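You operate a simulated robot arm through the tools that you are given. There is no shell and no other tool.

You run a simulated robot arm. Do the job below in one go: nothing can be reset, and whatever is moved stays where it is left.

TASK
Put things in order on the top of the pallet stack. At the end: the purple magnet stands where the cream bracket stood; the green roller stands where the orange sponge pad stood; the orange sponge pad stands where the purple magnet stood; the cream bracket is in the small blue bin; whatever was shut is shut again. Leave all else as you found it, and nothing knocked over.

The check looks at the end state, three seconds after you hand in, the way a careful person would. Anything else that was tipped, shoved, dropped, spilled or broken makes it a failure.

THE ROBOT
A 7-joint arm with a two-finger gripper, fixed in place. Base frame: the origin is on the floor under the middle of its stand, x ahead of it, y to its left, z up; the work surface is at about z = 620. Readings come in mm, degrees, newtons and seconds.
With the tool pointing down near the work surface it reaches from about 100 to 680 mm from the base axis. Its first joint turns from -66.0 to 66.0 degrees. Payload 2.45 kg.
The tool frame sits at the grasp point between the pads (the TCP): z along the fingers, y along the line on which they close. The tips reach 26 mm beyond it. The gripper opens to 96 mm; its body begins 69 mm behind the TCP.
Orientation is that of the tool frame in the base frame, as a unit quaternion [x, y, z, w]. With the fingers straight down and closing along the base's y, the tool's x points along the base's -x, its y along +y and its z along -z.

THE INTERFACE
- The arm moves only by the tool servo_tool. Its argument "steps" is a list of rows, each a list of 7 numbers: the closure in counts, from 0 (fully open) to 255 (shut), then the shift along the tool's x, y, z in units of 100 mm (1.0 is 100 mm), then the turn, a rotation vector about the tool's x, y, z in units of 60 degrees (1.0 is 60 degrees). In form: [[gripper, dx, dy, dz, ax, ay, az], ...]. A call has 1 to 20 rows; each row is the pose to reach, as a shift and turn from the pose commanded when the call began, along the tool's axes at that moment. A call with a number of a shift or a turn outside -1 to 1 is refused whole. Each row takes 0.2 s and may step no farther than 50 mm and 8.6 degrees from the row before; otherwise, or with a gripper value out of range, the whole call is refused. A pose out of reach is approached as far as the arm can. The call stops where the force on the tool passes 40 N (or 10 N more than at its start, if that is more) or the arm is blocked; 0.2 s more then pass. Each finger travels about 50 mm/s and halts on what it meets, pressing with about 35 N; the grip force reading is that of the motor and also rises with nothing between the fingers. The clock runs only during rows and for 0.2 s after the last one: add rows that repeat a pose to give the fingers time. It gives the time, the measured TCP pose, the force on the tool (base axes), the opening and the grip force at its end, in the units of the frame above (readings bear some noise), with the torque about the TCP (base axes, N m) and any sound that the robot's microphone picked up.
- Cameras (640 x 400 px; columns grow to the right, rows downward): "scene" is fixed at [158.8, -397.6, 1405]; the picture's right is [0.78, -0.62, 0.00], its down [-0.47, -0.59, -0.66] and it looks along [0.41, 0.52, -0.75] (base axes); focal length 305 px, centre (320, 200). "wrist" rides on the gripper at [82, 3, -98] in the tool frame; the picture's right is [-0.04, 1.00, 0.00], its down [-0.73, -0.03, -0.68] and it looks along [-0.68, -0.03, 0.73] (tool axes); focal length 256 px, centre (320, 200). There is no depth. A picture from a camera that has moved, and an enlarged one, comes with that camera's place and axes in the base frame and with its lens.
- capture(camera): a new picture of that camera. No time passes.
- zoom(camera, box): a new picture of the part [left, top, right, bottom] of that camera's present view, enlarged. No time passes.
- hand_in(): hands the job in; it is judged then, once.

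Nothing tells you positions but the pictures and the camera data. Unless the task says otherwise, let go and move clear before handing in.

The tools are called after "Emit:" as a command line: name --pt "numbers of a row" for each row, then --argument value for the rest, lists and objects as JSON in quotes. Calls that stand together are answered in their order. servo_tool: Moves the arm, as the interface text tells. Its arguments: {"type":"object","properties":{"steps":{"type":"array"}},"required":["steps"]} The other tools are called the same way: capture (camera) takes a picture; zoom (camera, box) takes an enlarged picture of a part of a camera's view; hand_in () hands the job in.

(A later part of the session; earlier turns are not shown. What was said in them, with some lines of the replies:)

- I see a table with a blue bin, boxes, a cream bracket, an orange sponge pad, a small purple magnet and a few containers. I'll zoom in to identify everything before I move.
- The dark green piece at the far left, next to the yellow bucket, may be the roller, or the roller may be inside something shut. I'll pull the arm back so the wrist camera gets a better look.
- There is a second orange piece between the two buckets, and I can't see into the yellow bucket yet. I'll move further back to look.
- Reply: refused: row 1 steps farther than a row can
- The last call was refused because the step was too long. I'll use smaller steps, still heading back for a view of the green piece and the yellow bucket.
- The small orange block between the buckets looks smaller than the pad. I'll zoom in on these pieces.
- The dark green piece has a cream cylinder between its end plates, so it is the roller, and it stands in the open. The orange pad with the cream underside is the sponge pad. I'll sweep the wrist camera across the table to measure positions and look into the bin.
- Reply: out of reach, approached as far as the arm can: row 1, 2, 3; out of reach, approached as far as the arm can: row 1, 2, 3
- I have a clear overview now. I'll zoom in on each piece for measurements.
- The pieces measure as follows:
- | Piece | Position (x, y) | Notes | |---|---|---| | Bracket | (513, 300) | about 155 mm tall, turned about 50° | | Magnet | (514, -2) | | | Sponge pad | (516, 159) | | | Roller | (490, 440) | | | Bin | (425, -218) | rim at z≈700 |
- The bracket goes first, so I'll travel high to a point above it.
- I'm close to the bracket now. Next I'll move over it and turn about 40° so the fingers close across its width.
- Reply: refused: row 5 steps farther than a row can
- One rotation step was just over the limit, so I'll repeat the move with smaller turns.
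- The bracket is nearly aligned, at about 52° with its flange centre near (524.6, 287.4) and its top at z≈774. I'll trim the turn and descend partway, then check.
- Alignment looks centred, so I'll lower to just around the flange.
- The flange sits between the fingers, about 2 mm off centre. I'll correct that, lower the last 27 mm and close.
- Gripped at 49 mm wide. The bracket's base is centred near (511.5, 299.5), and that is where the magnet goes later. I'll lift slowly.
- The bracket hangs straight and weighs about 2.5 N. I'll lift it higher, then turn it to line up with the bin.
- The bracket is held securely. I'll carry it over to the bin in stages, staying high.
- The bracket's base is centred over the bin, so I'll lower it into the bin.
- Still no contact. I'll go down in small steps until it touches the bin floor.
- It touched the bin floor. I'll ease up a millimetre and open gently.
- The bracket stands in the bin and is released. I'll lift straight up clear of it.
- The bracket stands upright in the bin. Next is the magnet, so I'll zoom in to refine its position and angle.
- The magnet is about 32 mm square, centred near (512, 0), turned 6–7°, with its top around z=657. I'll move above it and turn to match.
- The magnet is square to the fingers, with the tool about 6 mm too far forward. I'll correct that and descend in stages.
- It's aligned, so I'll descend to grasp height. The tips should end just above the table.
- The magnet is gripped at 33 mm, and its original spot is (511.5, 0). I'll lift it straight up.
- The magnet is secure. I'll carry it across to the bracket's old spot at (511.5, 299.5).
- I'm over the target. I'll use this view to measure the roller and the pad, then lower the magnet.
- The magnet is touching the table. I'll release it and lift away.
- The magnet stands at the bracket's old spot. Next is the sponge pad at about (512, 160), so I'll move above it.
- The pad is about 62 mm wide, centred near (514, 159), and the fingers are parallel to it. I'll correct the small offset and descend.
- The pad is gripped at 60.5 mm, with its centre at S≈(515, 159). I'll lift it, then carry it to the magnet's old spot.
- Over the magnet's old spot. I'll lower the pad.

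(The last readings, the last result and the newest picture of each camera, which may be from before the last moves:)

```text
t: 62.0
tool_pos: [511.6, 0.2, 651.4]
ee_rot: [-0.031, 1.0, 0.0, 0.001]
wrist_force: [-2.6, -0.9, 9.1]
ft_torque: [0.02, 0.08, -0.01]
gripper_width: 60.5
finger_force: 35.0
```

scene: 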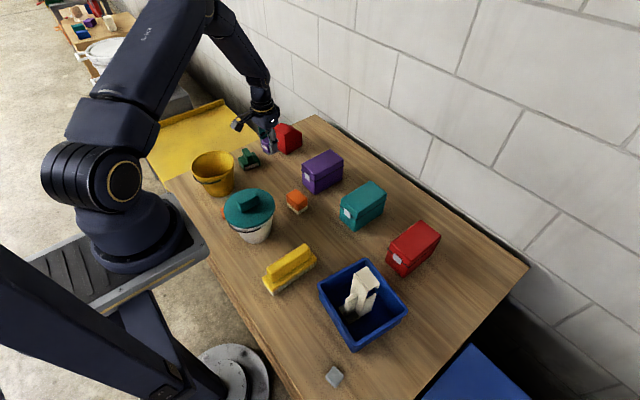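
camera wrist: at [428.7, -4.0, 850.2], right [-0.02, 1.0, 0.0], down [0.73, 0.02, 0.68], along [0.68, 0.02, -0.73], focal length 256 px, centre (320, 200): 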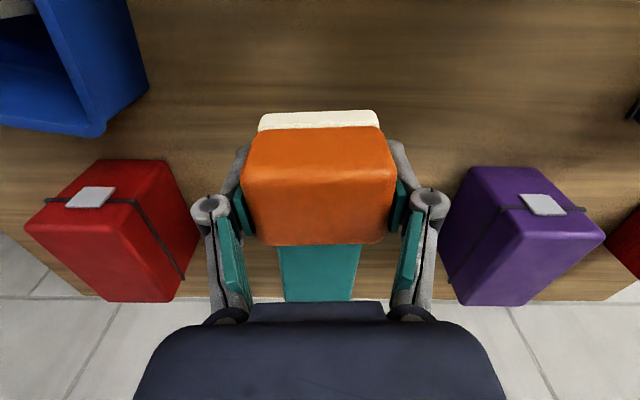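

Contact. I'll release and lift straight up.

Emit:
servo_tool --pt "130 0 0 -0.005 0 0 0" --pt "85 0 0 -0.005 0 0 0" --pt "70 0 0 -0.005 0 0 0" --pt "40 0 0 -0.005 0 0 0" --pt "10 0 0 -0.005 0 0 0" --pt "0 0 0 -0.005 0 0 0" --pt "0 0 0 -0.005 0 0 0"

Emit:
capture --camera "wrist"

Emit:
servo_tool --pt "0 0 0 -0.1 0 0 0" --pt "0 0 0 -0.4 0 0 0" --pt "0 0 0 -0.7 0 0 0" --pt "0 0 0 -1.0 0 0 0"

Emit:
capture --camera "wrist"

Emit:
zoom --camera "scene" --box '[240, 130, 400, 250]'

```text
t: 63.6
tool_pos: [511.9, -1.0, 652.0]
ee_rot: [-0.032, 0.999, 0.0, 0.0]
wrist_force: [-0.4, -0.1, 1.3]
ft_torque: [-0.02, 0.02, -0.01]
gripper_width: 96.0
finger_force: 0.0
```

```text
taken
camera wrist: at [429.3, -2.4, 749.1], right [-0.02, 1.0, 0.0], down [0.73, 0.02, 0.68], along [0.68, 0.02, -0.73], focal length 256 px, centre (320, 200)
```

wrist: 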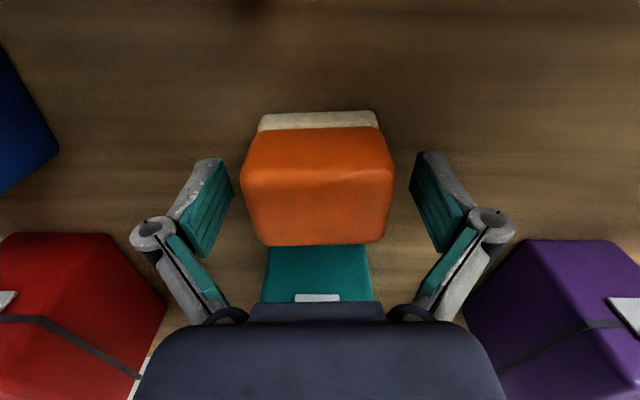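

```text
t: 64.6
tool_pos: [510.6, 2.1, 756.1]
ee_rot: [-0.031, 1.0, 0.0, -0.001]
wrist_force: [-0.2, 0.0, 0.0]
ft_torque: [0.0, 0.01, 0.0]
gripper_width: 95.8
finger_force: 0.0
```

```text
taken
camera wrist: at [428.6, -0.9, 852.4], right [-0.02, 1.0, 0.0], down [0.73, 0.02, 0.68], along [0.68, 0.02, -0.73], focal length 256 px, centre (320, 200)
```

wrist: 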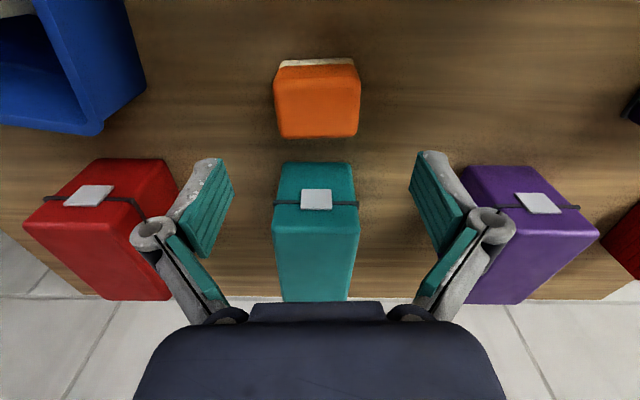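

```text
3.33 times, centred on (320, 190) of scene
camera zoom: at [158.8, -397.6, 1405.0], right [0.78, -0.62, 0.0], down [-0.47, -0.59, -0.66], along [0.41, 0.52, -0.75], focal length 1016 px, centre (320, 233)
```

zoom: 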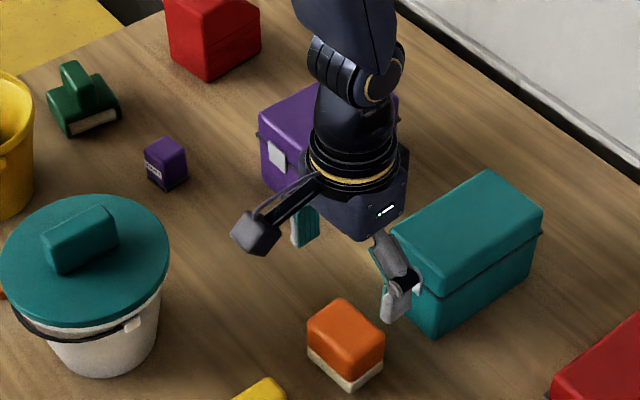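

The pad stands on the magnet's old spot. Now for the roller: I'll rise and travel over toward it for a closer look.

Emit:
servo_tool --pt "0 0 0 -0.4 0 0 0" --pt "0 0 0.2 -0.75 0 0 0" --pt "0 0 0.5 -0.95 0 0 0" --pt "0 0 0.86 -0.95 0 0 0"

Emit:
servo_tool --pt "60 0 0.3 0 0 0 0" --pt "60 0 0.6 0 0 0 0" --pt "60 0 0.9 0 0 0 0"

Emit:
servo_tool --pt "60 0 0.3 0 0 0 -0.12" --pt "60 0 0.6 0 0 0 -0.24" --pt "60 0 0.9 0 0 0 -0.36" --pt "60 0 0.9 0 0 0 -0.48"

Emit:
capture --camera "wrist"

Emit:
capture --camera "scene"

```text
t: 65.6
tool_pos: [505.9, 87.0, 849.8]
ee_rot: [-0.031, 1.0, 0.0, 0.0]
wrist_force: [-0.1, -0.3, 0.3]
ft_torque: [0.0, 0.01, -0.02]
gripper_width: 95.9
finger_force: 0.1
```

```text
t: 66.4
tool_pos: [501.0, 176.9, 848.3]
ee_rot: [-0.031, 1.0, 0.0, 0.001]
wrist_force: [-0.3, -0.1, 0.4]
ft_torque: [0.0, 0.01, 0.0]
gripper_width: 73.6
finger_force: 0.1
```

```text
t: 67.4
tool_pos: [494.9, 266.0, 848.2]
ee_rot: [-0.28, 0.96, 0.0, 0.0]
wrist_force: [0.3, -0.3, -0.2]
ft_torque: [0.0, -0.02, -0.01]
gripper_width: 73.5
finger_force: 0.1
```

```text
taken
camera wrist: at [424.5, 223.7, 944.7], right [-0.5, 0.86, 0.0], down [0.63, 0.37, 0.68], along [0.59, 0.34, -0.73], focal length 256 px, centre (320, 200)
```

wrist: 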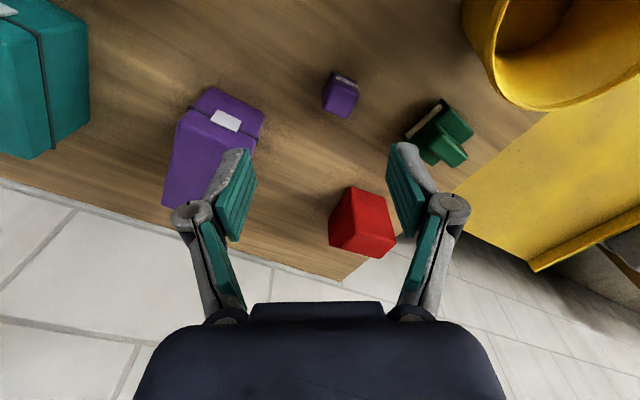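

```text
taken
```

scene: 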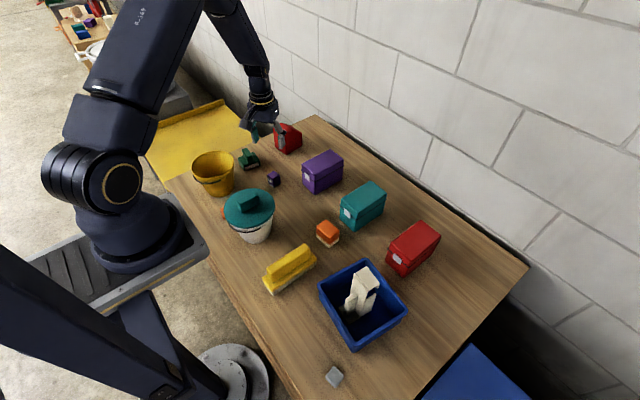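

Emit:
servo_tool --pt "60 0 0 0 0 0 -0.13" --pt "60 0 0 0 0 0 -0.26" --pt "60 0 0 0 0 0 -0.39" --pt "60 0 0 0 0 0 -0.52" --pt "60 0 0 0 0 0 -0.65" --pt "60 0 0 0 0 0 -0.78" --pt "60 0 0 0 0 0 -0.84" --pt "60 0 0 0 0 0 -0.84"

Emit:
capture --camera "wrist"

```text
t: 69.2
tool_pos: [494.7, 264.3, 845.4]
ee_rot: [-0.662, 0.75, 0.0, 0.0]
wrist_force: [0.0, 0.4, -0.9]
ft_torque: [-0.01, -0.03, 0.0]
gripper_width: 73.4
finger_force: 0.0
```

```text
taken
camera wrist: at [480.6, 183.4, 943.2], right [-0.99, 0.16, 0.0], down [0.12, 0.72, 0.68], along [0.11, 0.67, -0.73], focal length 256 px, centre (320, 200)
```

wrist: 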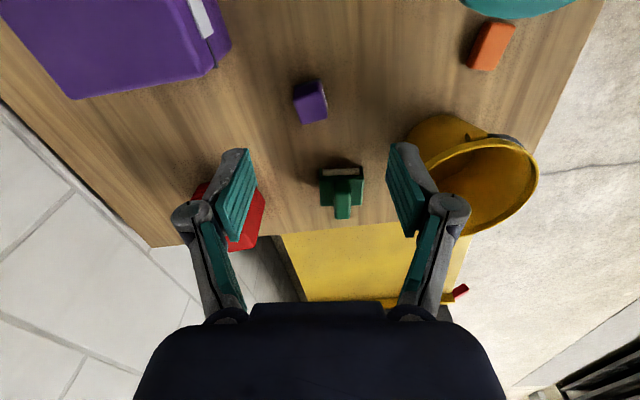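

The fingers now close across the roller's handle. I'll move partway toward it and measure again.

Emit:
servo_tool --pt "60 -0.2 0.035 0 0 0 0" --pt "60 -0.4 0.07 0 0 0 0" --pt "60 -0.6 0.105 0 0 0 0" --pt "60 -0.82 0.14 0 0 0 0" --pt "60 -0.82 0.14 0 0 0 0"

Emit:
capture --camera "wrist"

Emit:
zoom --camera "wrist" --box '[280, 60, 400, 180]'

```text
t: 70.4
tool_pos: [491.4, 347.2, 845.8]
ee_rot: [-0.661, 0.75, -0.001, 0.001]
wrist_force: [-0.8, -0.1, 0.0]
ft_torque: [0.0, -0.01, 0.0]
gripper_width: 73.3
finger_force: 0.2
```

```text
taken
camera wrist: at [476.9, 267.9, 942.9], right [-0.99, 0.16, 0.0], down [0.12, 0.72, 0.68], along [0.11, 0.67, -0.73], focal length 256 px, centre (320, 200)
```

wrist: 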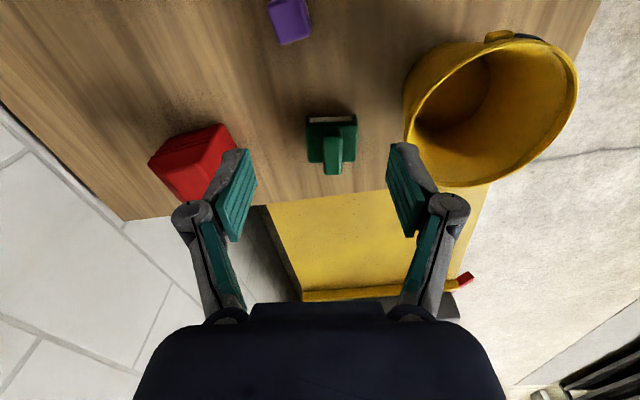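

```text
3.33 times, centred on (340, 120) of wrist
camera zoom: at [476.9, 267.9, 942.9], right [-0.99, 0.16, 0.0], down [0.12, 0.72, 0.68], along [0.11, 0.67, -0.73], focal length 853 px, centre (253, 467)
```

zoom: 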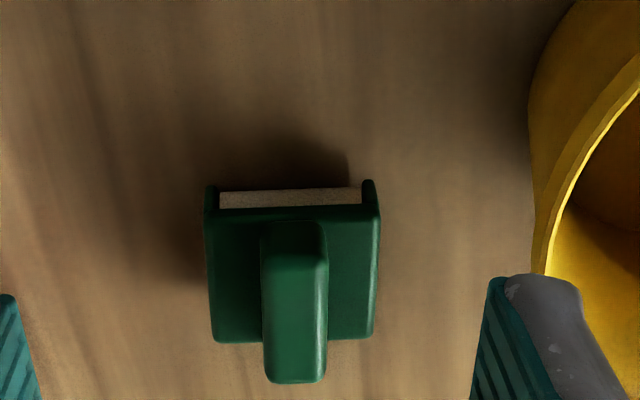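

The handle is about 24 mm wide and runs along the body. It is centred near (490, 441) with its top around z≈676, and the body top is around z≈646. I'll move over it and drop to an intermediate height.

Emit:
servo_tool --pt "80 -0.25 0.034 0 0 0 0" --pt "80 -0.5 0.068 0 0 0 0" --pt "80 -0.75 0.1 0 0 0 0" --pt "80 -0.92 0.124 0 0 0 0" --pt "80 -0.92 0.124 0.3 0 0 0" --pt "80 -0.92 0.124 0.6 0 0 0" --pt "80 -0.92 0.124 0.6 0 0 0"

Emit:
capture --camera "wrist"

Emit:
zoom --camera "scene" --box '[190, 90, 310, 190]'

```text
t: 72.0
tool_pos: [488.7, 441.2, 786.4]
ee_rot: [-0.661, 0.75, 0.001, 0.0]
wrist_force: [-0.5, 0.6, 0.0]
ft_torque: [-0.02, -0.04, 0.01]
gripper_width: 65.7
finger_force: 0.0
```

```text
taken
camera wrist: at [474.6, 360.1, 883.1], right [-0.99, 0.16, 0.0], down [0.12, 0.72, 0.68], along [0.11, 0.67, -0.73], focal length 256 px, centre (320, 200)
```

wrist: 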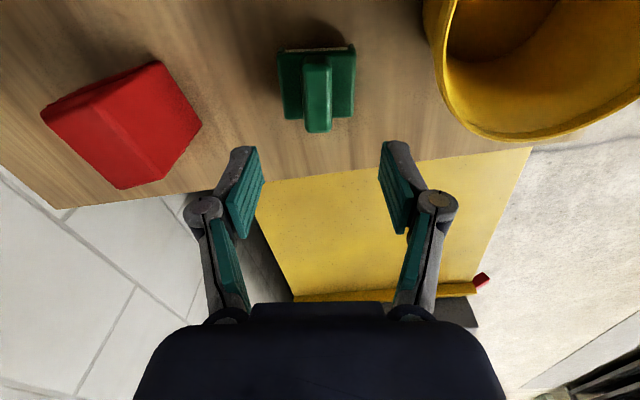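

```text
4.00 times, centred on (250, 140) of scene
camera zoom: at [158.8, -397.6, 1405.0], right [0.78, -0.62, 0.0], down [-0.47, -0.59, -0.66], along [0.41, 0.52, -0.75], focal length 1219 px, centre (600, 440)
```

zoom: 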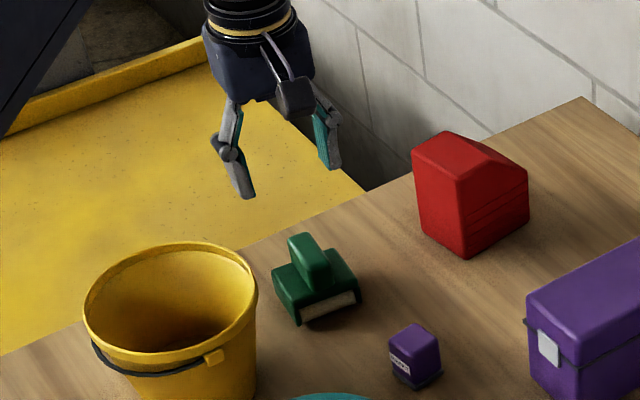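

Emit:
zoom --camera "wrist" --box '[260, 30, 380, 150]'

```text
3.33 times, centred on (320, 90) of wrist
camera zoom: at [474.6, 360.1, 883.1], right [-0.99, 0.16, 0.0], down [0.12, 0.72, 0.68], along [0.11, 0.67, -0.73], focal length 853 px, centre (320, 567)
```

zoom: 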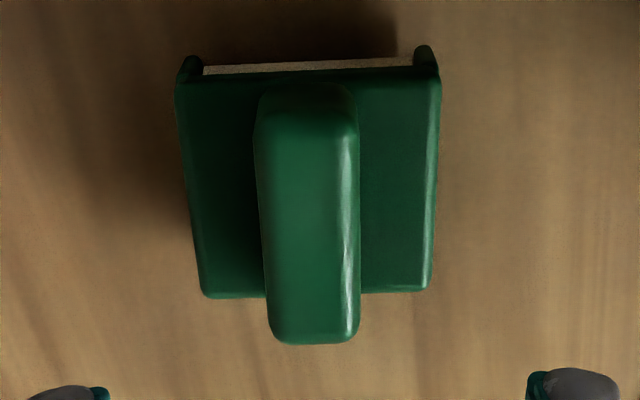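

Centred within about 3 mm. I'll apply the small corrections and descend most of the way.

Emit:
servo_tool --pt "80 -0.025 -0.028 0.2 0 0 0.02" --pt "80 -0.025 -0.028 0.4 0 0 0.02" --pt "80 -0.025 -0.028 0.6 0 0 0.02" --pt "80 -0.025 -0.028 0.75 0 0 0.02" --pt "80 -0.025 -0.028 0.75 0 0 0.02"

Emit:
capture --camera "wrist"

Emit:
zoom --camera "scene" --box '[190, 90, 310, 190]'

```text
t: 73.2
tool_pos: [492.0, 443.5, 710.8]
ee_rot: [-0.654, 0.757, 0.001, 0.0]
wrist_force: [-0.4, 0.0, 0.5]
ft_torque: [-0.01, -0.03, -0.02]
gripper_width: 66.0
finger_force: 0.2
```

```text
taken
camera wrist: at [477.2, 362.2, 808.1], right [-0.98, 0.19, 0.0], down [0.14, 0.72, 0.68], along [0.13, 0.67, -0.73], focal length 256 px, centre (320, 200)
```

wrist: 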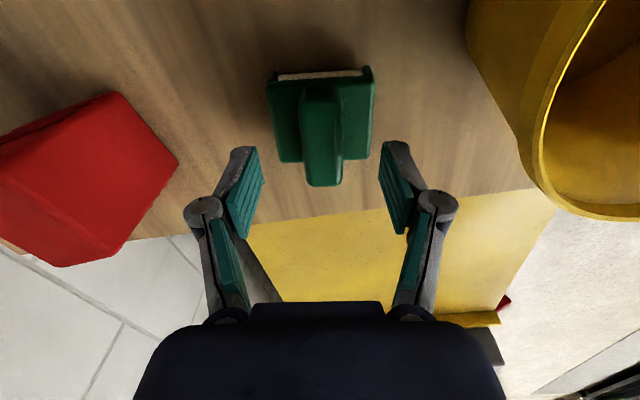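

```text
4.00 times, centred on (250, 140) of scene
camera zoom: at [158.8, -397.6, 1405.0], right [0.78, -0.62, 0.0], down [-0.47, -0.59, -0.66], along [0.41, 0.52, -0.75], focal length 1219 px, centre (600, 440)
```

zoom: 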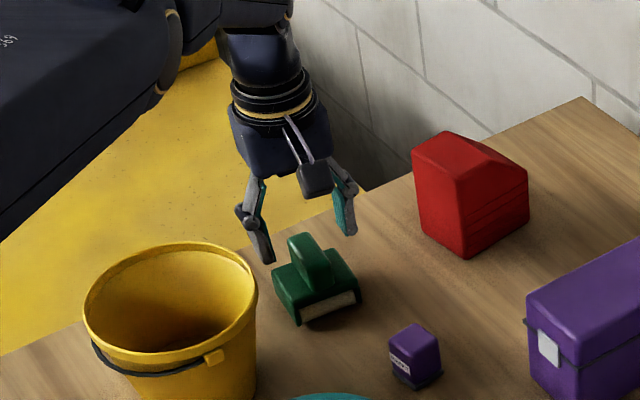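

Emit:
servo_tool --pt "80 0 0.01 0.1 0 0 0" --pt "80 0 0.01 0.2 0 0 0" --pt "80 0 0.01 0.28 0 0 0" --pt "80 0 0.01 0.28 0 0 0"

Emit:
capture --camera "wrist"

Emit:
zoom --camera "scene" --box '[215, 120, 295, 180]'

```text
t: 74.2
tool_pos: [488.1, 438.8, 685.1]
ee_rot: [-0.654, 0.757, 0.0, 0.0]
wrist_force: [-0.1, -0.5, -0.1]
ft_torque: [-0.02, -0.01, -0.01]
gripper_width: 65.5
finger_force: 0.0
out of reach, approached as far as the arm can: row 3, 4
```

```text
taken
camera wrist: at [472.9, 357.3, 781.2], right [-0.98, 0.19, 0.0], down [0.14, 0.72, 0.68], along [0.13, 0.67, -0.73], focal length 256 px, centre (320, 200)
```

wrist: 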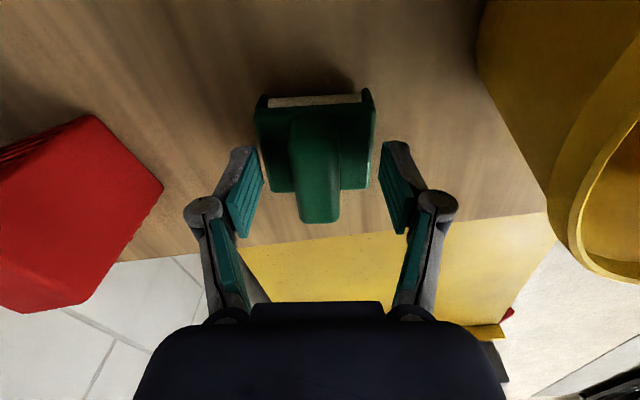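

```text
6.67 times, centred on (255, 150) of scene
camera zoom: at [158.8, -397.6, 1405.0], right [0.78, -0.62, 0.0], down [-0.47, -0.59, -0.66], along [0.41, 0.52, -0.75], focal length 2032 px, centre (753, 533)
```

zoom: 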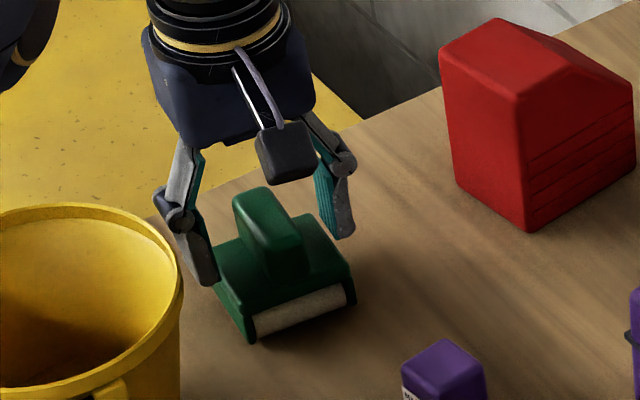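

The arm is at the edge of its reach here. I'll grip the handle a bit nearer its front end, about 10 mm closer in, and then go down.

Emit:
servo_tool --pt "80 0.05 -0.015 0 0 0 0" --pt "80 0.11 -0.018 0 0 0 0" --pt "80 0.11 -0.018 0.04 0 0 0" --pt "80 0.11 -0.018 0.08 0 0 0" --pt "80 0.11 -0.018 0.08 0 0 0"

Emit:
capture --camera "wrist"

Emit:
zoom --camera "scene" --box '[215, 120, 295, 180]'

```text
t: 75.4
tool_pos: [487.8, 426.9, 677.0]
ee_rot: [-0.653, 0.757, 0.0, 0.0]
wrist_force: [-0.1, -0.3, 0.0]
ft_torque: [-0.02, -0.02, -0.02]
gripper_width: 66.0
finger_force: 0.0
```

```text
taken
camera wrist: at [473.7, 346.6, 773.8], right [-0.98, 0.19, 0.0], down [0.14, 0.72, 0.68], along [0.13, 0.67, -0.73], focal length 256 px, centre (320, 200)
```

wrist: 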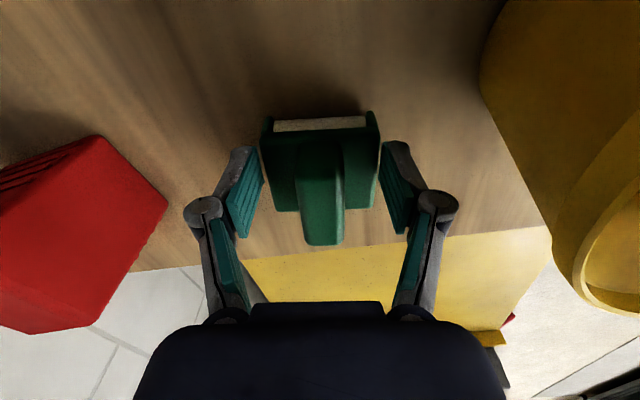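

```text
6.67 times, centred on (255, 150) of scene
camera zoom: at [158.8, -397.6, 1405.0], right [0.78, -0.62, 0.0], down [-0.47, -0.59, -0.66], along [0.41, 0.52, -0.75], focal length 2032 px, centre (753, 533)
```

zoom: 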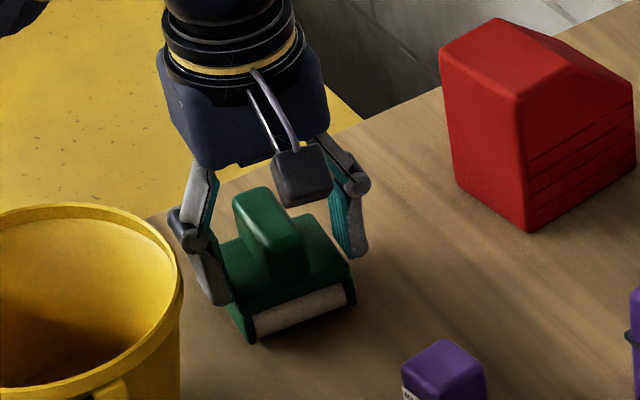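

The fingertips sit just above the roller body on each side of the handle. I'll close on the handle.

Emit:
servo_tool --pt "120 0 0.005 0 0 0 0" --pt "160 0 0.005 0 0 0 0" --pt "200 0 0.005 0 0 0 0" --pt "225 0 0.005 0 0 0 0" --pt "225 0 0.005 0 0 0 0" --pt "225 0 0.005 0 0 0 0"

Emit:
capture --camera "wrist"

Emit:
zoom --camera "scene" --box '[215, 120, 295, 180]'

```text
t: 76.4
tool_pos: [491.4, 430.6, 682.8]
ee_rot: [-0.653, 0.758, 0.0, 0.005]
wrist_force: [1.9, 0.8, 13.2]
ft_torque: [-0.11, -0.02, 0.11]
gripper_width: 23.7
finger_force: 17.7
stopped in row 4: the force on the tool passed its limit at 47 N (the readings are from after the stop); the commanded pose is now the measured one
```

```text
taken
camera wrist: at [475.5, 349.4, 778.4], right [-0.98, 0.19, 0.0], down [0.13, 0.72, 0.69], along [0.13, 0.67, -0.73], focal length 256 px, centre (320, 200)
```

wrist: 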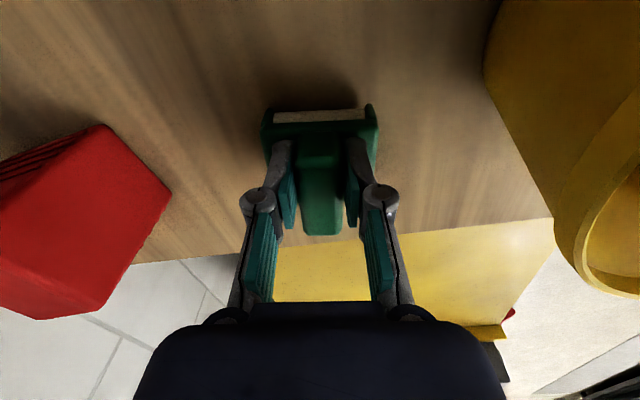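

```text
6.67 times, centred on (255, 150) of scene
camera zoom: at [158.7, -397.7, 1405.0], right [0.78, -0.62, 0.0], down [-0.47, -0.59, -0.66], along [0.41, 0.52, -0.75], focal length 2032 px, centre (753, 533)
```

zoom: 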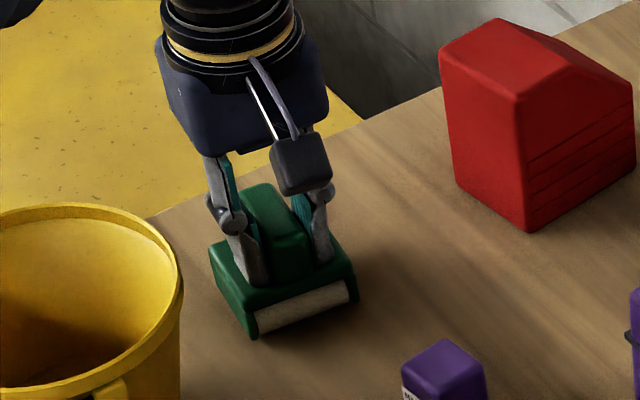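

The tips brushed the body top as the fingers closed, and the arm yielded by about 5 mm. The handle is now between the pads at 23.7 mm. I'll ease up slightly and finish closing.

Emit:
servo_tool --pt "215 0 0 -0.01 0 0 0" --pt "225 0 0 -0.015 0 0 0" --pt "225 0 0 -0.015 0 0 0" --pt "225 0 0 -0.015 0 0 0"

Emit:
zoom --camera "scene" --box '[215, 120, 295, 180]'

Emit:
capture --camera "wrist"

```text
t: 77.4
tool_pos: [490.3, 429.7, 680.9]
ee_rot: [-0.652, 0.758, 0.001, 0.004]
wrist_force: [7.0, 3.4, 19.8]
ft_torque: [0.32, -0.26, -0.01]
gripper_width: 23.0
finger_force: 34.8
```

```text
6.67 times, centred on (255, 150) of scene
camera zoom: at [158.6, -397.8, 1405.0], right [0.78, -0.62, 0.0], down [-0.47, -0.59, -0.66], along [0.41, 0.52, -0.75], focal length 2032 px, centre (753, 533)
```

zoom: 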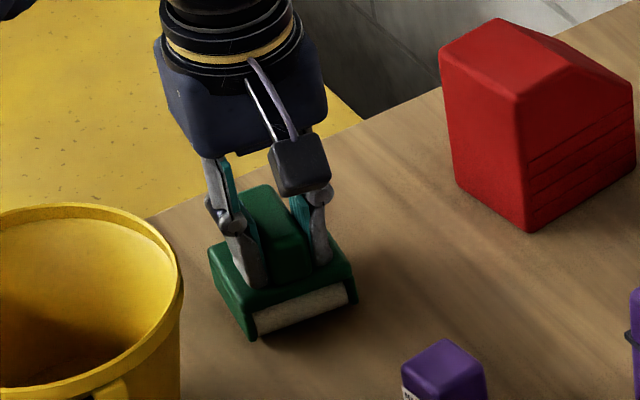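

```text
taken
camera wrist: at [474.6, 348.8, 778.5], right [-0.98, 0.19, 0.0], down [0.13, 0.72, 0.68], along [0.13, 0.67, -0.73], focal length 256 px, centre (320, 200)
```

wrist: 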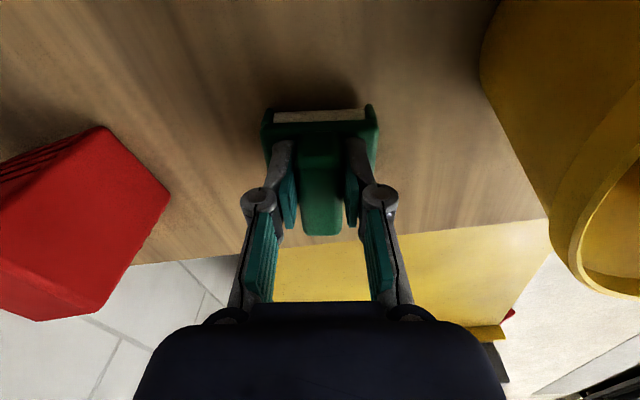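

The handle is gripped firmly. I'll lift slowly.

Emit:
servo_tool --pt "225 0 0 -0.03 0 0 0" --pt "225 0 0 -0.08 0 0 0" --pt "225 0 0 -0.15 0 0 0" --pt "225 0 0 -0.25 0 0 0" --pt "225 0 0 -0.25 0 0 0"

Emit:
zoom --camera "scene" --box '[205, 110, 305, 190]'

Emit:
capture --camera "wrist"

```text
t: 78.6
tool_pos: [488.3, 429.0, 704.6]
ee_rot: [-0.652, 0.758, 0.001, 0.001]
wrist_force: [-0.1, -0.1, -1.0]
ft_torque: [-0.04, 0.03, 0.02]
gripper_width: 23.4
finger_force: 34.5
```

```text
5.00 times, centred on (255, 150) of scene
camera zoom: at [158.9, -397.6, 1405.1], right [0.78, -0.62, 0.0], down [-0.47, -0.59, -0.66], along [0.41, 0.52, -0.75], focal length 1524 px, centre (645, 450)
```

zoom: 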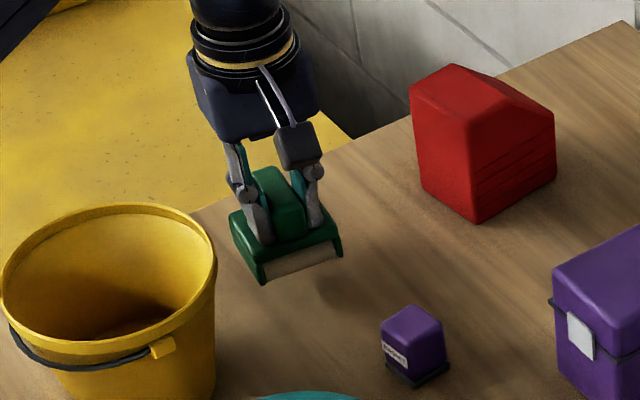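

```text
taken
camera wrist: at [473.2, 347.4, 801.8], right [-0.98, 0.19, 0.0], down [0.14, 0.72, 0.68], along [0.13, 0.67, -0.73], focal length 256 px, centre (320, 200)
```

wrist: 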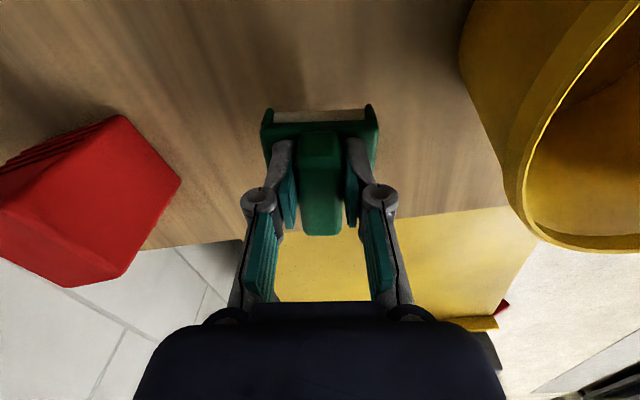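

The roller is up and level, and its centre is about 8 mm ahead of the TCP along the handle. I'll lift it further, then carry it to the pad's old spot.

Emit:
servo_tool --pt "225 0 0 -0.2 0 0 0" --pt "225 0 0 -0.4 0 0 0" --pt "225 0 0 -0.6 0 0 0" --pt "225 0 0 -0.85 0 0 0" --pt "225 0 0 -0.85 0 0 0"

```text
t: 79.8
tool_pos: [489.7, 429.9, 793.1]
ee_rot: [-0.653, 0.757, 0.001, 0.002]
wrist_force: [-0.1, -0.2, -1.1]
ft_torque: [0.02, -0.01, -0.01]
gripper_width: 23.2
finger_force: 34.9
```

Emit:
servo_tool --pt "225 0.226 -0.054 0 0 0 0" --pt "225 0.452 -0.108 0 0 0 0" --pt "225 0.678 -0.162 0 0 0 0" --pt "225 0.905 -0.217 0 0 0 0"

Emit:
servo_tool --pt "225 0.226 -0.054 0 0 0 0" --pt "225 0.452 -0.108 0 0 0 0" --pt "225 0.678 -0.162 0 0 0 0" --pt "225 0.905 -0.217 0 0 0 0"

Emit:
servo_tool --pt "225 0.226 -0.054 0 0 0 0" --pt "225 0.452 -0.108 0 0 0 0" --pt "225 0.678 -0.162 0 0 0 0" --pt "225 0.905 -0.217 0 0 0 0" --pt "225 0.905 -0.217 0 0 0 0"

Emit:
capture --camera "wrist"

Emit:
capture --camera "scene"

```text
t: 80.8
tool_pos: [498.9, 336.3, 789.0]
ee_rot: [-0.653, 0.757, 0.002, 0.002]
wrist_force: [-0.1, 0.4, -0.8]
ft_torque: [-0.02, -0.01, 0.0]
gripper_width: 23.2
finger_force: 34.2
```

```text
t: 81.8
tool_pos: [509.2, 243.2, 788.2]
ee_rot: [-0.654, 0.757, 0.001, 0.002]
wrist_force: [0.1, -1.2, -1.1]
ft_torque: [-0.02, -0.01, 0.01]
gripper_width: 23.3
finger_force: 35.4
```

```text
t: 83.0
tool_pos: [512.3, 149.2, 791.9]
ee_rot: [-0.653, 0.758, 0.002, 0.003]
wrist_force: [0.0, 0.3, -1.1]
ft_torque: [-0.02, 0.0, 0.0]
gripper_width: 23.3
finger_force: 34.6
```

```text
taken
camera wrist: at [497.4, 68.7, 887.6], right [-0.98, 0.19, 0.0], down [0.14, 0.72, 0.68], along [0.13, 0.67, -0.73], focal length 256 px, centre (320, 200)
```

wrist: 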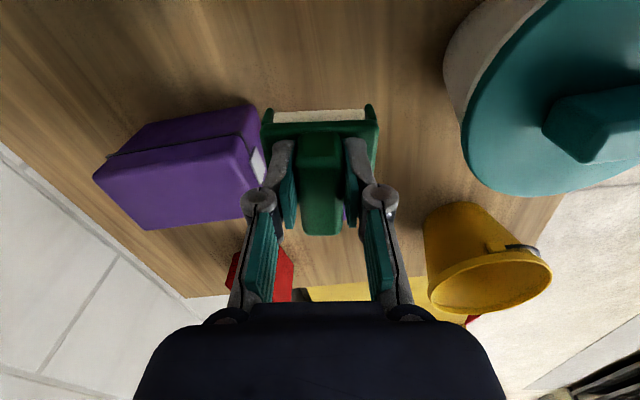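

```text
taken
```

scene: 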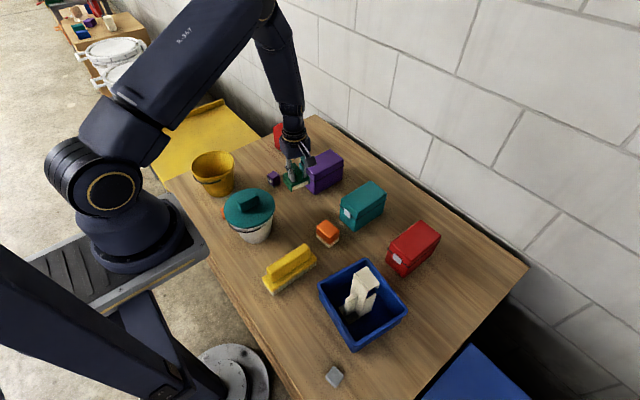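

Positioned over the pad's old spot, with room to the purple box. I'll fine-tune and lower.

Emit:
servo_tool --pt "225 -0.017 -0.01 0.2 0 0 0" --pt "225 -0.017 -0.01 0.4 0 0 0" --pt "225 -0.017 -0.01 0.65 0 0 0" --pt "225 -0.017 -0.01 0.9 0 0 0" --pt "225 -0.017 -0.01 0.98 0 0 0" --pt "225 -0.017 -0.01 0.98 0 0 0"

Emit:
capture --camera "wrist"

Emit:
zoom --camera "scene" --box '[240, 130, 360, 220]'

```text
t: 84.4
tool_pos: [514.3, 152.5, 693.0]
ee_rot: [-0.653, 0.757, 0.002, 0.003]
wrist_force: [-0.3, 1.1, -1.1]
ft_torque: [0.0, 0.0, 0.02]
gripper_width: 23.1
finger_force: 35.0
```

```text
taken
camera wrist: at [499.2, 71.3, 789.8], right [-0.98, 0.19, 0.0], down [0.14, 0.72, 0.68], along [0.13, 0.67, -0.73], focal length 256 px, centre (320, 200)
```

wrist: 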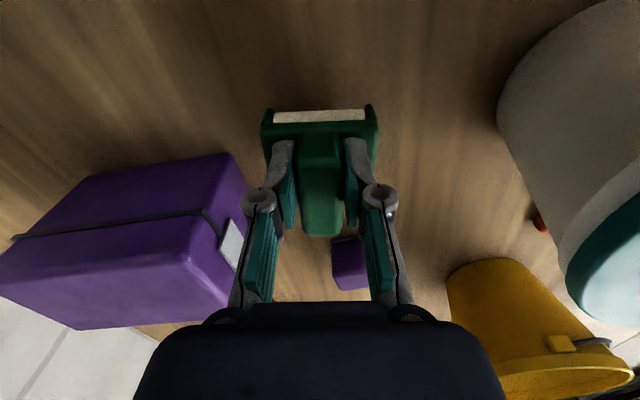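

```text
4.44 times, centred on (300, 175) of scene
camera zoom: at [158.9, -397.6, 1405.0], right [0.78, -0.62, 0.0], down [-0.47, -0.59, -0.66], along [0.41, 0.52, -0.75], focal length 1355 px, centre (409, 311)
```

zoom: 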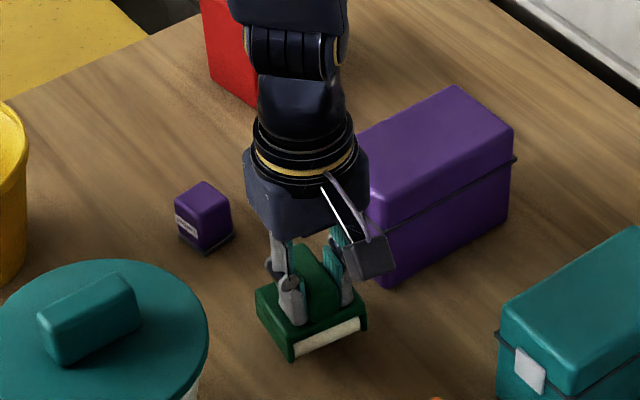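

Emit:
servo_tool --pt "225 0 0 0.03 0 0 0" --pt "225 0 0 0.06 0 0 0" --pt "225 0 0 0.085 0 0 0" --pt "225 0 0 0.085 0 0 0"

Emit:
servo_tool --pt "225 0 0 0.01 0 0 0" --pt "225 0 0 0.01 0 0 0"

```text
t: 85.4
tool_pos: [514.0, 152.5, 684.7]
ee_rot: [-0.653, 0.757, 0.002, 0.002]
wrist_force: [-0.3, -0.5, -1.4]
ft_torque: [0.02, -0.04, 0.0]
gripper_width: 23.2
finger_force: 35.1
```

```text
t: 86.0
tool_pos: [514.3, 152.5, 682.4]
ee_rot: [-0.653, 0.757, 0.002, 0.002]
wrist_force: [0.3, -0.3, -0.5]
ft_torque: [0.02, -0.01, -0.01]
gripper_width: 23.2
finger_force: 35.2
```

Emit:
servo_tool --pt "225 0 0 0.01 0 0 0" --pt "225 0 0 0.01 0 0 0"

Emit:
servo_tool --pt "225 0 0 0.008 0 0 0" --pt "225 0 0 0.008 0 0 0"

```text
t: 86.6
tool_pos: [515.3, 152.5, 681.3]
ee_rot: [-0.653, 0.758, 0.001, 0.003]
wrist_force: [-5.0, -2.9, 20.3]
ft_torque: [0.26, 0.17, 0.05]
gripper_width: 23.6
finger_force: 35.3
```

```text
t: 87.2
tool_pos: [514.4, 152.9, 680.3]
ee_rot: [-0.653, 0.757, 0.001, 0.003]
wrist_force: [-9.5, -3.0, 37.6]
ft_torque: [0.09, 0.28, 0.07]
gripper_width: 23.3
finger_force: 35.1
```

It touched down. I'll ease off the pressing force, then open a little and rise.

Emit:
servo_tool --pt "225 0 0 -0.01 0 0 0" --pt "225 0 0 -0.016 0 0 0" --pt "225 0 0 -0.016 0 0 0"

```text
t: 88.0
tool_pos: [514.0, 153.4, 682.2]
ee_rot: [-0.652, 0.758, 0.001, 0.002]
wrist_force: [0.8, 1.3, 2.9]
ft_torque: [0.04, -0.18, 0.04]
gripper_width: 23.2
finger_force: 34.8
```

Emit:
servo_tool --pt "188 0 0 0 0 0 0" --pt "180 0 0 -0.01 0 0 0" --pt "170 0 0 -0.03 0 0 0" --pt "150 0 0 -0.05 0 0 0" --pt "140 0 0 -0.08 0 0 0" --pt "140 0 0 -0.08 0 0 0"

Emit:
capture --camera "wrist"

Emit:
zoom --camera "scene" --box '[240, 130, 360, 220]'

```text
t: 89.4
tool_pos: [515.5, 152.8, 689.4]
ee_rot: [-0.653, 0.757, 0.002, 0.002]
wrist_force: [1.0, 0.6, -0.6]
ft_torque: [0.01, -0.01, 0.01]
gripper_width: 43.2
finger_force: 0.1
```

```text
taken
camera wrist: at [499.9, 72.0, 786.1], right [-0.98, 0.19, 0.0], down [0.14, 0.72, 0.68], along [0.13, 0.67, -0.73], focal length 256 px, centre (320, 200)
```

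wrist: 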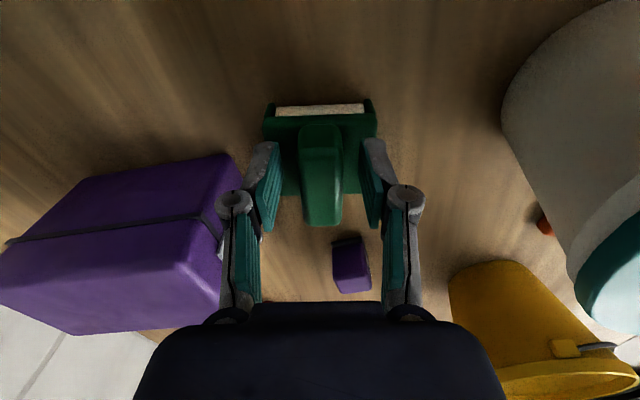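

```text
4.44 times, centred on (300, 175) of scene
camera zoom: at [158.8, -397.6, 1405.0], right [0.78, -0.62, 0.0], down [-0.47, -0.59, -0.66], along [0.41, 0.52, -0.75], focal length 1355 px, centre (409, 311)
```

zoom: 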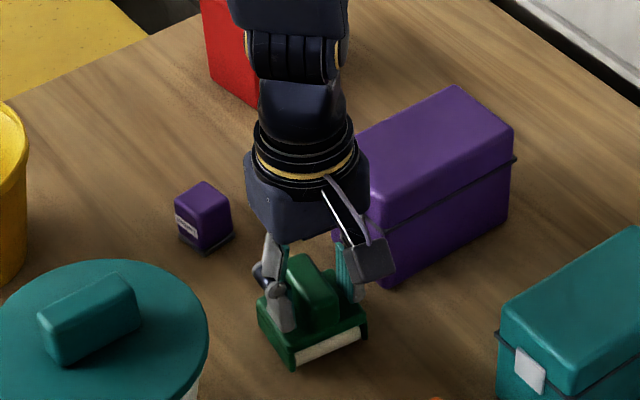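

The roller is free, with the pads clear on both sides of the handle. I'll rise straight up.

Emit:
servo_tool --pt "140 0 0 -0.15 0 0 0" --pt "140 0 0 -0.4 0 0 0" --pt "140 0 0 -0.7 0 0 0" --pt "140 0 0 -1.0 0 0 0"

Emit:
servo_tool --pt "140 0 0 -0.4 0 0 0" --pt "140 0 0 -0.8 0 0 0" --pt "140 0 0 -0.8 0 0 0"

Emit:
capture --camera "wrist"

Emit:
capture --camera "scene"

Emit:
zoom --camera "wrist" --box '[260, 20, 380, 140]'

```text
t: 90.4
tool_pos: [513.0, 153.0, 786.2]
ee_rot: [-0.653, 0.757, 0.001, 0.001]
wrist_force: [-0.2, 1.3, 0.1]
ft_torque: [-0.03, -0.01, 0.04]
gripper_width: 43.4
finger_force: 0.0
```

```text
t: 91.2
tool_pos: [511.9, 154.5, 866.9]
ee_rot: [-0.653, 0.757, 0.001, 0.001]
wrist_force: [-0.8, 1.1, 0.2]
ft_torque: [0.0, 0.0, -0.01]
gripper_width: 43.3
finger_force: 0.0
```

```text
taken
camera wrist: at [497.4, 72.6, 964.3], right [-0.98, 0.19, 0.0], down [0.14, 0.72, 0.68], along [0.13, 0.67, -0.73], focal length 256 px, centre (320, 200)
```

wrist: 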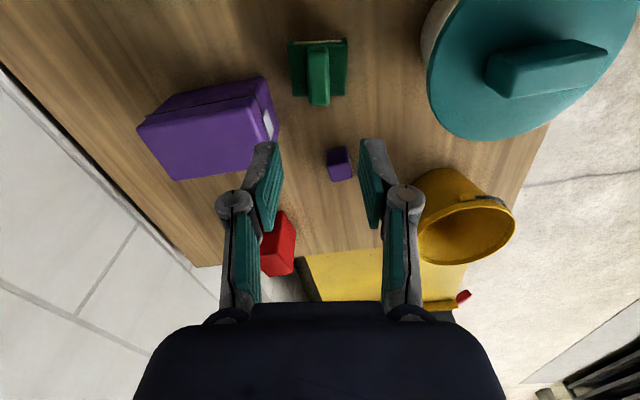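

```text
taken
```

scene: 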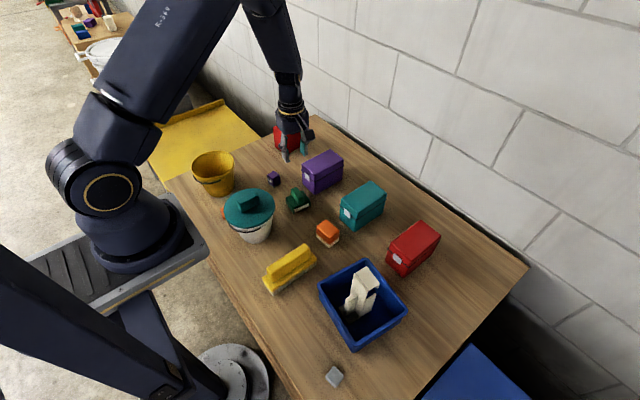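

```text
3.33 times, centred on (320, 80) of wrist
camera zoom: at [497.4, 72.6, 964.3], right [-0.98, 0.19, 0.0], down [0.14, 0.72, 0.68], along [0.13, 0.67, -0.73], focal length 853 px, centre (320, 600)
```

zoom: 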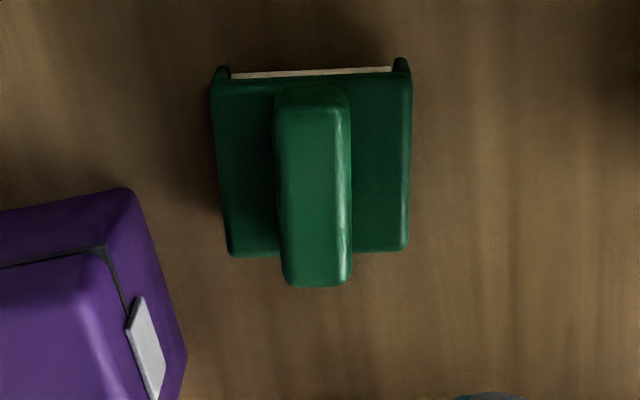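

All four moves are done. I'll compare final positions with the starting views using the same scene crops.

Emit:
zoom --camera "scene" --box '[210, 170, 370, 270]'

Emit:
zoom --camera "scene" --box '[180, 110, 340, 210]'

Emit:
zoom --camera "scene" --box '[240, 220, 480, 370]'

```text
4.00 times, centred on (290, 220) of scene
camera zoom: at [158.8, -397.6, 1405.0], right [0.78, -0.62, 0.0], down [-0.47, -0.59, -0.66], along [0.41, 0.52, -0.75], focal length 1219 px, centre (440, 120)
```

zoom: 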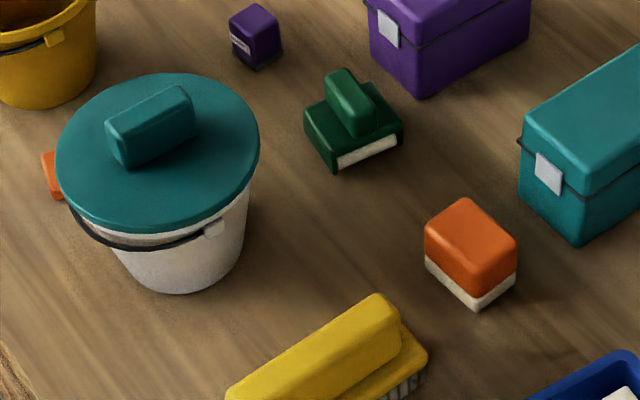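

```text
4.00 times, centred on (260, 160) of scene
camera zoom: at [158.8, -397.6, 1405.0], right [0.78, -0.62, 0.0], down [-0.47, -0.59, -0.66], along [0.41, 0.52, -0.75], focal length 1219 px, centre (560, 360)
```

zoom: 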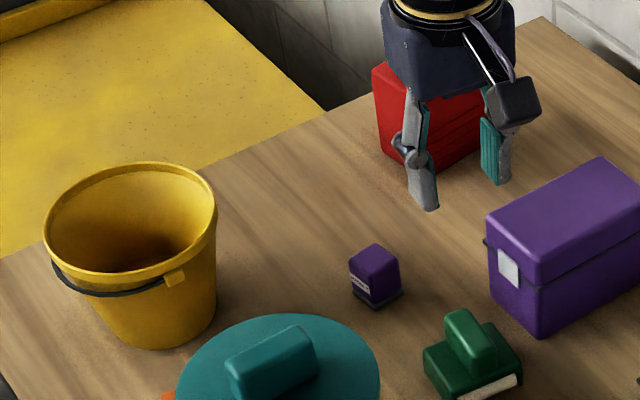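

```text
2.67 times, centred on (360, 295) of scene
camera zoom: at [158.8, -397.6, 1405.0], right [0.78, -0.62, 0.0], down [-0.47, -0.59, -0.66], along [0.41, 0.52, -0.75], focal length 813 px, centre (213, -53)
```

zoom: 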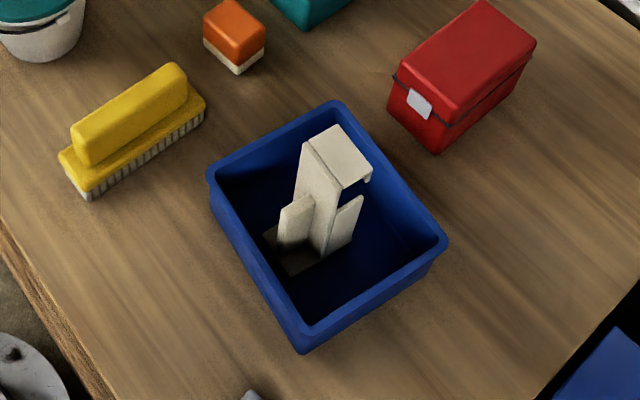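

The final check matches the starting views:
- The bracket stands upright in the small blue bin.
- The magnet stands where the bracket stood.
- The sponge pad stands where the magnet stood.
- The roller stands where the pad stood.

Nothing else has shifted, no container was opened, and the gripper is empty and well clear, so I'm handing in.

Emit:
hand_in

```text
The job is handed in.
```

All four pieces are where you asked, and the job is handed in; no result has come back yet. I checked the end state against the starting pictures before handing in.

- **Cream bracket:** it stands upright in the small blue bin on the table. There is also a large blue container on the floor, and I took the table one to be the small bin.
- **Purple magnet:** it stands where the bracket stood.
- **Orange sponge pad:** it stands where the magnet stood. This is the orange block with the cream underside, not the plain orange one between the buckets.
- **Green roller:** it stands where the sponge pad stood, facing the same way as before.

By the camera measurements, the magnet, pad and roller are each within about 3 mm of those spots. The roller was in the open, so I never had to open a lid or box.

While gripping the roller, the fingertips pressed on its body and the arm stopped briefly on a force limit. It stayed upright and shows no sign of harm in the pictures. Nothing else on the table looks moved or tipped.
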